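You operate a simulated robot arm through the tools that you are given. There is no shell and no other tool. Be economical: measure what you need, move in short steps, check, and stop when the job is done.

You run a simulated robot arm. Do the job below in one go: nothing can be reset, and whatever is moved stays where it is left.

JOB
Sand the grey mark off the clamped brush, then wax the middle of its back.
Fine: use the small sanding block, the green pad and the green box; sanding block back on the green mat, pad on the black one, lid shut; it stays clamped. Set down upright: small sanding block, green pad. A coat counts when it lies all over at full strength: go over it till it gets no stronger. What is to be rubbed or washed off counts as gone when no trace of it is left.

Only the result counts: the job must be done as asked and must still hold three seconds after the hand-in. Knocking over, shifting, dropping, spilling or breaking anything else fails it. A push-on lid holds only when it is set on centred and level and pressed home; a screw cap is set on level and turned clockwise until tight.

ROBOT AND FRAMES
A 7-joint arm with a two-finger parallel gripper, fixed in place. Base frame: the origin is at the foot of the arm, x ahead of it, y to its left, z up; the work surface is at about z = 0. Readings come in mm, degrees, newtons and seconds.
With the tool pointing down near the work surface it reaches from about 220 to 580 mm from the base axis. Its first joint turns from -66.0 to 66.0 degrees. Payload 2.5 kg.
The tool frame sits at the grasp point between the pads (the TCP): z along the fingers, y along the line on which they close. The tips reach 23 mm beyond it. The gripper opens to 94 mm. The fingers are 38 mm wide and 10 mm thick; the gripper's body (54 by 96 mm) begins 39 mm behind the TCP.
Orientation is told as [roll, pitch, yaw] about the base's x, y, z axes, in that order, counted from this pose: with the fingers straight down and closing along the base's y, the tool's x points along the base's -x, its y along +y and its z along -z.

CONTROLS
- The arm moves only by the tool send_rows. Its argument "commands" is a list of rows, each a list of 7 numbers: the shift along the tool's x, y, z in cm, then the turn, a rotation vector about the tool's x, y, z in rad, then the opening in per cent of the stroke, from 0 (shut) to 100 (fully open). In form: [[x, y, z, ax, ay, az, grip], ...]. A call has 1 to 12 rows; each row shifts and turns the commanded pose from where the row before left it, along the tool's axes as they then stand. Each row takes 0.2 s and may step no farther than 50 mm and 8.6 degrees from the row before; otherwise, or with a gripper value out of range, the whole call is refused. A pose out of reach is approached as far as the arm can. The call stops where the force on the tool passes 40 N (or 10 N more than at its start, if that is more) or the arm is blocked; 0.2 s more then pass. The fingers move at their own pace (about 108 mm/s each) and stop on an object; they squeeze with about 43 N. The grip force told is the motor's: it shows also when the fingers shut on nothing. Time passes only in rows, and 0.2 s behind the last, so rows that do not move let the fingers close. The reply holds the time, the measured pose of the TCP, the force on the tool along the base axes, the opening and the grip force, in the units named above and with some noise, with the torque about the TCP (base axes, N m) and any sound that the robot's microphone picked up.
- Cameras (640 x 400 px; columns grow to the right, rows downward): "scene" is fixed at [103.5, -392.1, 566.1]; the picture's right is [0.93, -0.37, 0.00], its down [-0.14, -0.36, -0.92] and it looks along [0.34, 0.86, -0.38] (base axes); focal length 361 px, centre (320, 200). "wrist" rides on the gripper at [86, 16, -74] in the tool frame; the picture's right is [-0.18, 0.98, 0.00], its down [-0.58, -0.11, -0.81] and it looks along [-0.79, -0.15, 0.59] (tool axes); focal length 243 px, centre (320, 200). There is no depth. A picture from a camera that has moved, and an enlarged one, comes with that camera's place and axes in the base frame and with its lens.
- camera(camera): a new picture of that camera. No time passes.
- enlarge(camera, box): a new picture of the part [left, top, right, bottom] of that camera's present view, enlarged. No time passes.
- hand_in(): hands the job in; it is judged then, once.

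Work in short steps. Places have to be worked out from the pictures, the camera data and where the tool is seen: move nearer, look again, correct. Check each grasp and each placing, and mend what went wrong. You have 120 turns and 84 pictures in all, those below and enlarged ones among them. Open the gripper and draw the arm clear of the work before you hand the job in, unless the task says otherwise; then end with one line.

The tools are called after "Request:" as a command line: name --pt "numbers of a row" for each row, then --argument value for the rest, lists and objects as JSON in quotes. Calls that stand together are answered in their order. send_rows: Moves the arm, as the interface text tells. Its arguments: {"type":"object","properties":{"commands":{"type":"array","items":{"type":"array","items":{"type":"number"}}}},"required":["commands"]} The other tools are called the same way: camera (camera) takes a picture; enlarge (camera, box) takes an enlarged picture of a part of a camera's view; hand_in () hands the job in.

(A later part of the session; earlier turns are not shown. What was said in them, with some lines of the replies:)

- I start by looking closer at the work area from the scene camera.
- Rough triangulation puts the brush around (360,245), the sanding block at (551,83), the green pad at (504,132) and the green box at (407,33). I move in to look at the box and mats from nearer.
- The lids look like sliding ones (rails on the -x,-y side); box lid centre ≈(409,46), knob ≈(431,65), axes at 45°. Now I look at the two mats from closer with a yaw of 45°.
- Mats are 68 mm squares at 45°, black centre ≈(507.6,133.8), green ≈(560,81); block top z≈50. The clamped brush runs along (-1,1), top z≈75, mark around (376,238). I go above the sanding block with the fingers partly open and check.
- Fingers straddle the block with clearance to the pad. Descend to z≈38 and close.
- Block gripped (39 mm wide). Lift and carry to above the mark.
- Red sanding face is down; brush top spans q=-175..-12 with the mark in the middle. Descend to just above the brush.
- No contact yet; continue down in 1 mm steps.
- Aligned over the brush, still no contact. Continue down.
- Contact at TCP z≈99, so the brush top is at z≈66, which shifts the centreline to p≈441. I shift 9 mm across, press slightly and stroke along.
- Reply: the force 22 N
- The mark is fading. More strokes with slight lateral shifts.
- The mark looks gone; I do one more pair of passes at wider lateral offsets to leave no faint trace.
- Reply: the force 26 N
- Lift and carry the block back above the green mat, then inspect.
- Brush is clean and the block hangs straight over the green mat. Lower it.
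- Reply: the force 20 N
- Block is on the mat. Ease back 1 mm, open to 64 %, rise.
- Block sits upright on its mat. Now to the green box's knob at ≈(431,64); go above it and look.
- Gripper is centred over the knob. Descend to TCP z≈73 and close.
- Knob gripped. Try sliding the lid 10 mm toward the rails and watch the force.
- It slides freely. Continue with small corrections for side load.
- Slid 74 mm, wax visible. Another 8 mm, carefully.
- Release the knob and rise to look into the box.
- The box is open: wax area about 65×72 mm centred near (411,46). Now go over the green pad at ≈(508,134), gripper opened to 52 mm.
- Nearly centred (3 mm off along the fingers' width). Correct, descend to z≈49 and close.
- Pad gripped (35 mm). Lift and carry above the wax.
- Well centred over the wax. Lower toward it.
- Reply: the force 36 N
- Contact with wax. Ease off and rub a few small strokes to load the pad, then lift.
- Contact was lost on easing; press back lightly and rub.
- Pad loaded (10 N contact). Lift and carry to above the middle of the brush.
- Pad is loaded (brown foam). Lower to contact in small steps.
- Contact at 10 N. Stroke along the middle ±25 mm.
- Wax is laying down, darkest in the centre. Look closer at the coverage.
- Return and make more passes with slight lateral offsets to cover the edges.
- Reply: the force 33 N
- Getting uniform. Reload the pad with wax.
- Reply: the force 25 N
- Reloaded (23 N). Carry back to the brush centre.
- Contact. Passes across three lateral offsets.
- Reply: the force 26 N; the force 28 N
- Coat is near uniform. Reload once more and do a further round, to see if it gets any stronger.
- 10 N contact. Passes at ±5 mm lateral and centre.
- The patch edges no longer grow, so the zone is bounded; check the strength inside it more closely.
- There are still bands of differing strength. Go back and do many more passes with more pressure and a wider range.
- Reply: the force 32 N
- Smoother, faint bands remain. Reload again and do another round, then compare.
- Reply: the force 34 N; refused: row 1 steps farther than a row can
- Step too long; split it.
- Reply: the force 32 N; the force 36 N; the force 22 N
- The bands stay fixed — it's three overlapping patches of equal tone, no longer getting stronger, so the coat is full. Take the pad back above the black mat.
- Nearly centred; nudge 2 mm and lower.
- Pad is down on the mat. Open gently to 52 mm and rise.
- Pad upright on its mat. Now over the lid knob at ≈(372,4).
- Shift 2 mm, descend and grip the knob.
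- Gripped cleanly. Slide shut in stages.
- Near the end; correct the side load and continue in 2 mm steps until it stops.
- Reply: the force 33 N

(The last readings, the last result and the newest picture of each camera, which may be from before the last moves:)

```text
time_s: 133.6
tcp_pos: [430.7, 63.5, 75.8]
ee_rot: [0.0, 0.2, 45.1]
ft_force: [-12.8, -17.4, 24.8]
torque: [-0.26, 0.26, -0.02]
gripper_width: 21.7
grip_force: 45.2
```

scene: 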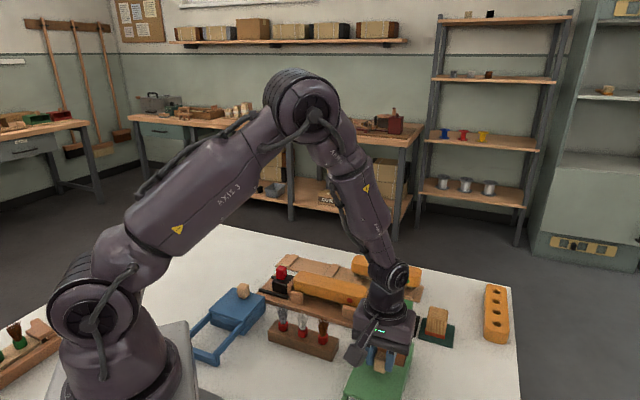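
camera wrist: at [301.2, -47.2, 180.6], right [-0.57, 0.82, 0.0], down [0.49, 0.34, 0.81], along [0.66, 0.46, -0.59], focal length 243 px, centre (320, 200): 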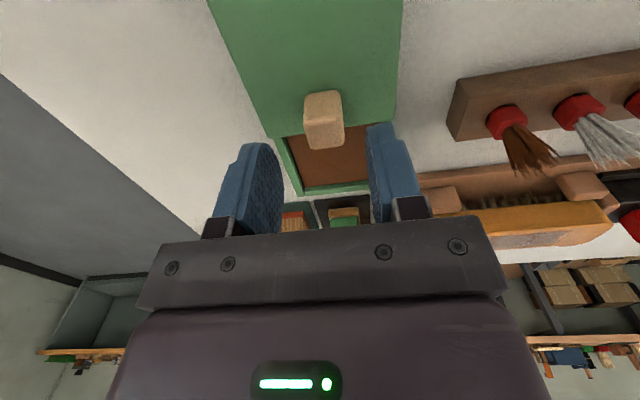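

End stop reached (21 N along the slide). Release, rise and check.

Request:
send_rows --pt "0 0 0 0 0 0 35" --pt "0 0 0 0 0 0 50" --pt "0 0 -3 0 0 0 50" --pt "0 0 -4 0 0 0 50" --pt "0 0 -4 0 0 0 50" --pt "4 0 -3 0 0 0 50" --pt "4 0 -3 0 0 0 50" --pt "4 0 0 0 0 0 50" --pt "0 0 0 0 0 0 50"

Request:
enlarge --camera "scene" --box '[330, 290, 430, 400]'

Request:
camera --camera "wrist"

Request:
camera --camera "scene"

Request:
enlarge --camera "scene" --box '[290, 255, 380, 310]'

```text
time_s: 135.6
tcp_pos: [345.9, -20.8, 248.8]
ee_rot: [0.0, 0.0, 45.1]
ft_force: [0.9, -0.3, -0.5]
torque: [0.04, -0.01, 0.02]
gripper_width: 47.3
grip_force: 0.0
```

```text
3.64 times, centred on (380, 345) of scene
camera zoom: at [103.4, -392.1, 566.1], right [0.93, -0.37, 0.0], down [-0.14, -0.36, -0.92], along [0.34, 0.86, -0.38], focal length 1312 px, centre (102, -327)
```

zoom: 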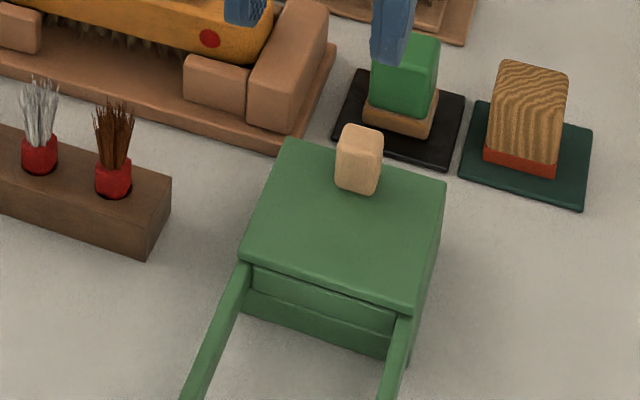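

```text
25 pictures are left
camera wrist: at [272.2, -71.2, 322.2], right [-0.57, 0.82, 0.0], down [0.49, 0.34, 0.81], along [0.66, 0.46, -0.59], focal length 243 px, centre (320, 200)
```

wrist: 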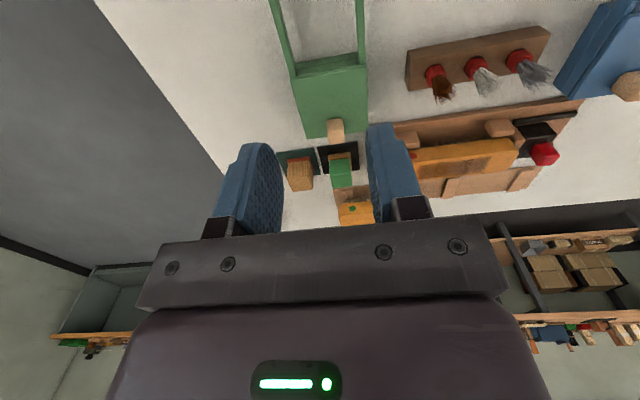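

```text
24 pictures are left
```

scene: 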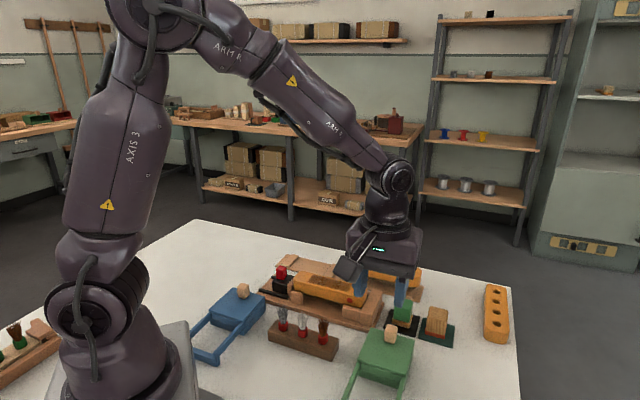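

```text
7.11 times, centred on (335, 282) of scene
camera zoom: at [103.4, -392.1, 566.1], right [0.93, -0.37, 0.0], down [-0.14, -0.36, -0.92], along [0.34, 0.86, -0.38], focal length 2566 px, centre (213, -387)
```

zoom: 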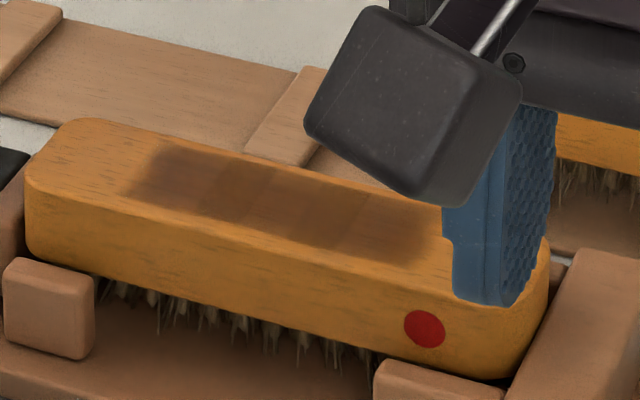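

The lid corners match their original places, the block and pad stand on their mats, the brush is still clamped with an even coat and no mark, and the arm is clear. Handing in.

Request:
hand_in

```text
The job is handed in.
```

I sanded the grey mark off the clamped brush and waxed the middle of its back until the coat got no stronger. The sanding block is back on the green mat and the pad on the black one, both upright. The green box's lid is shut, the brush is still clamped, and I've handed the job in.
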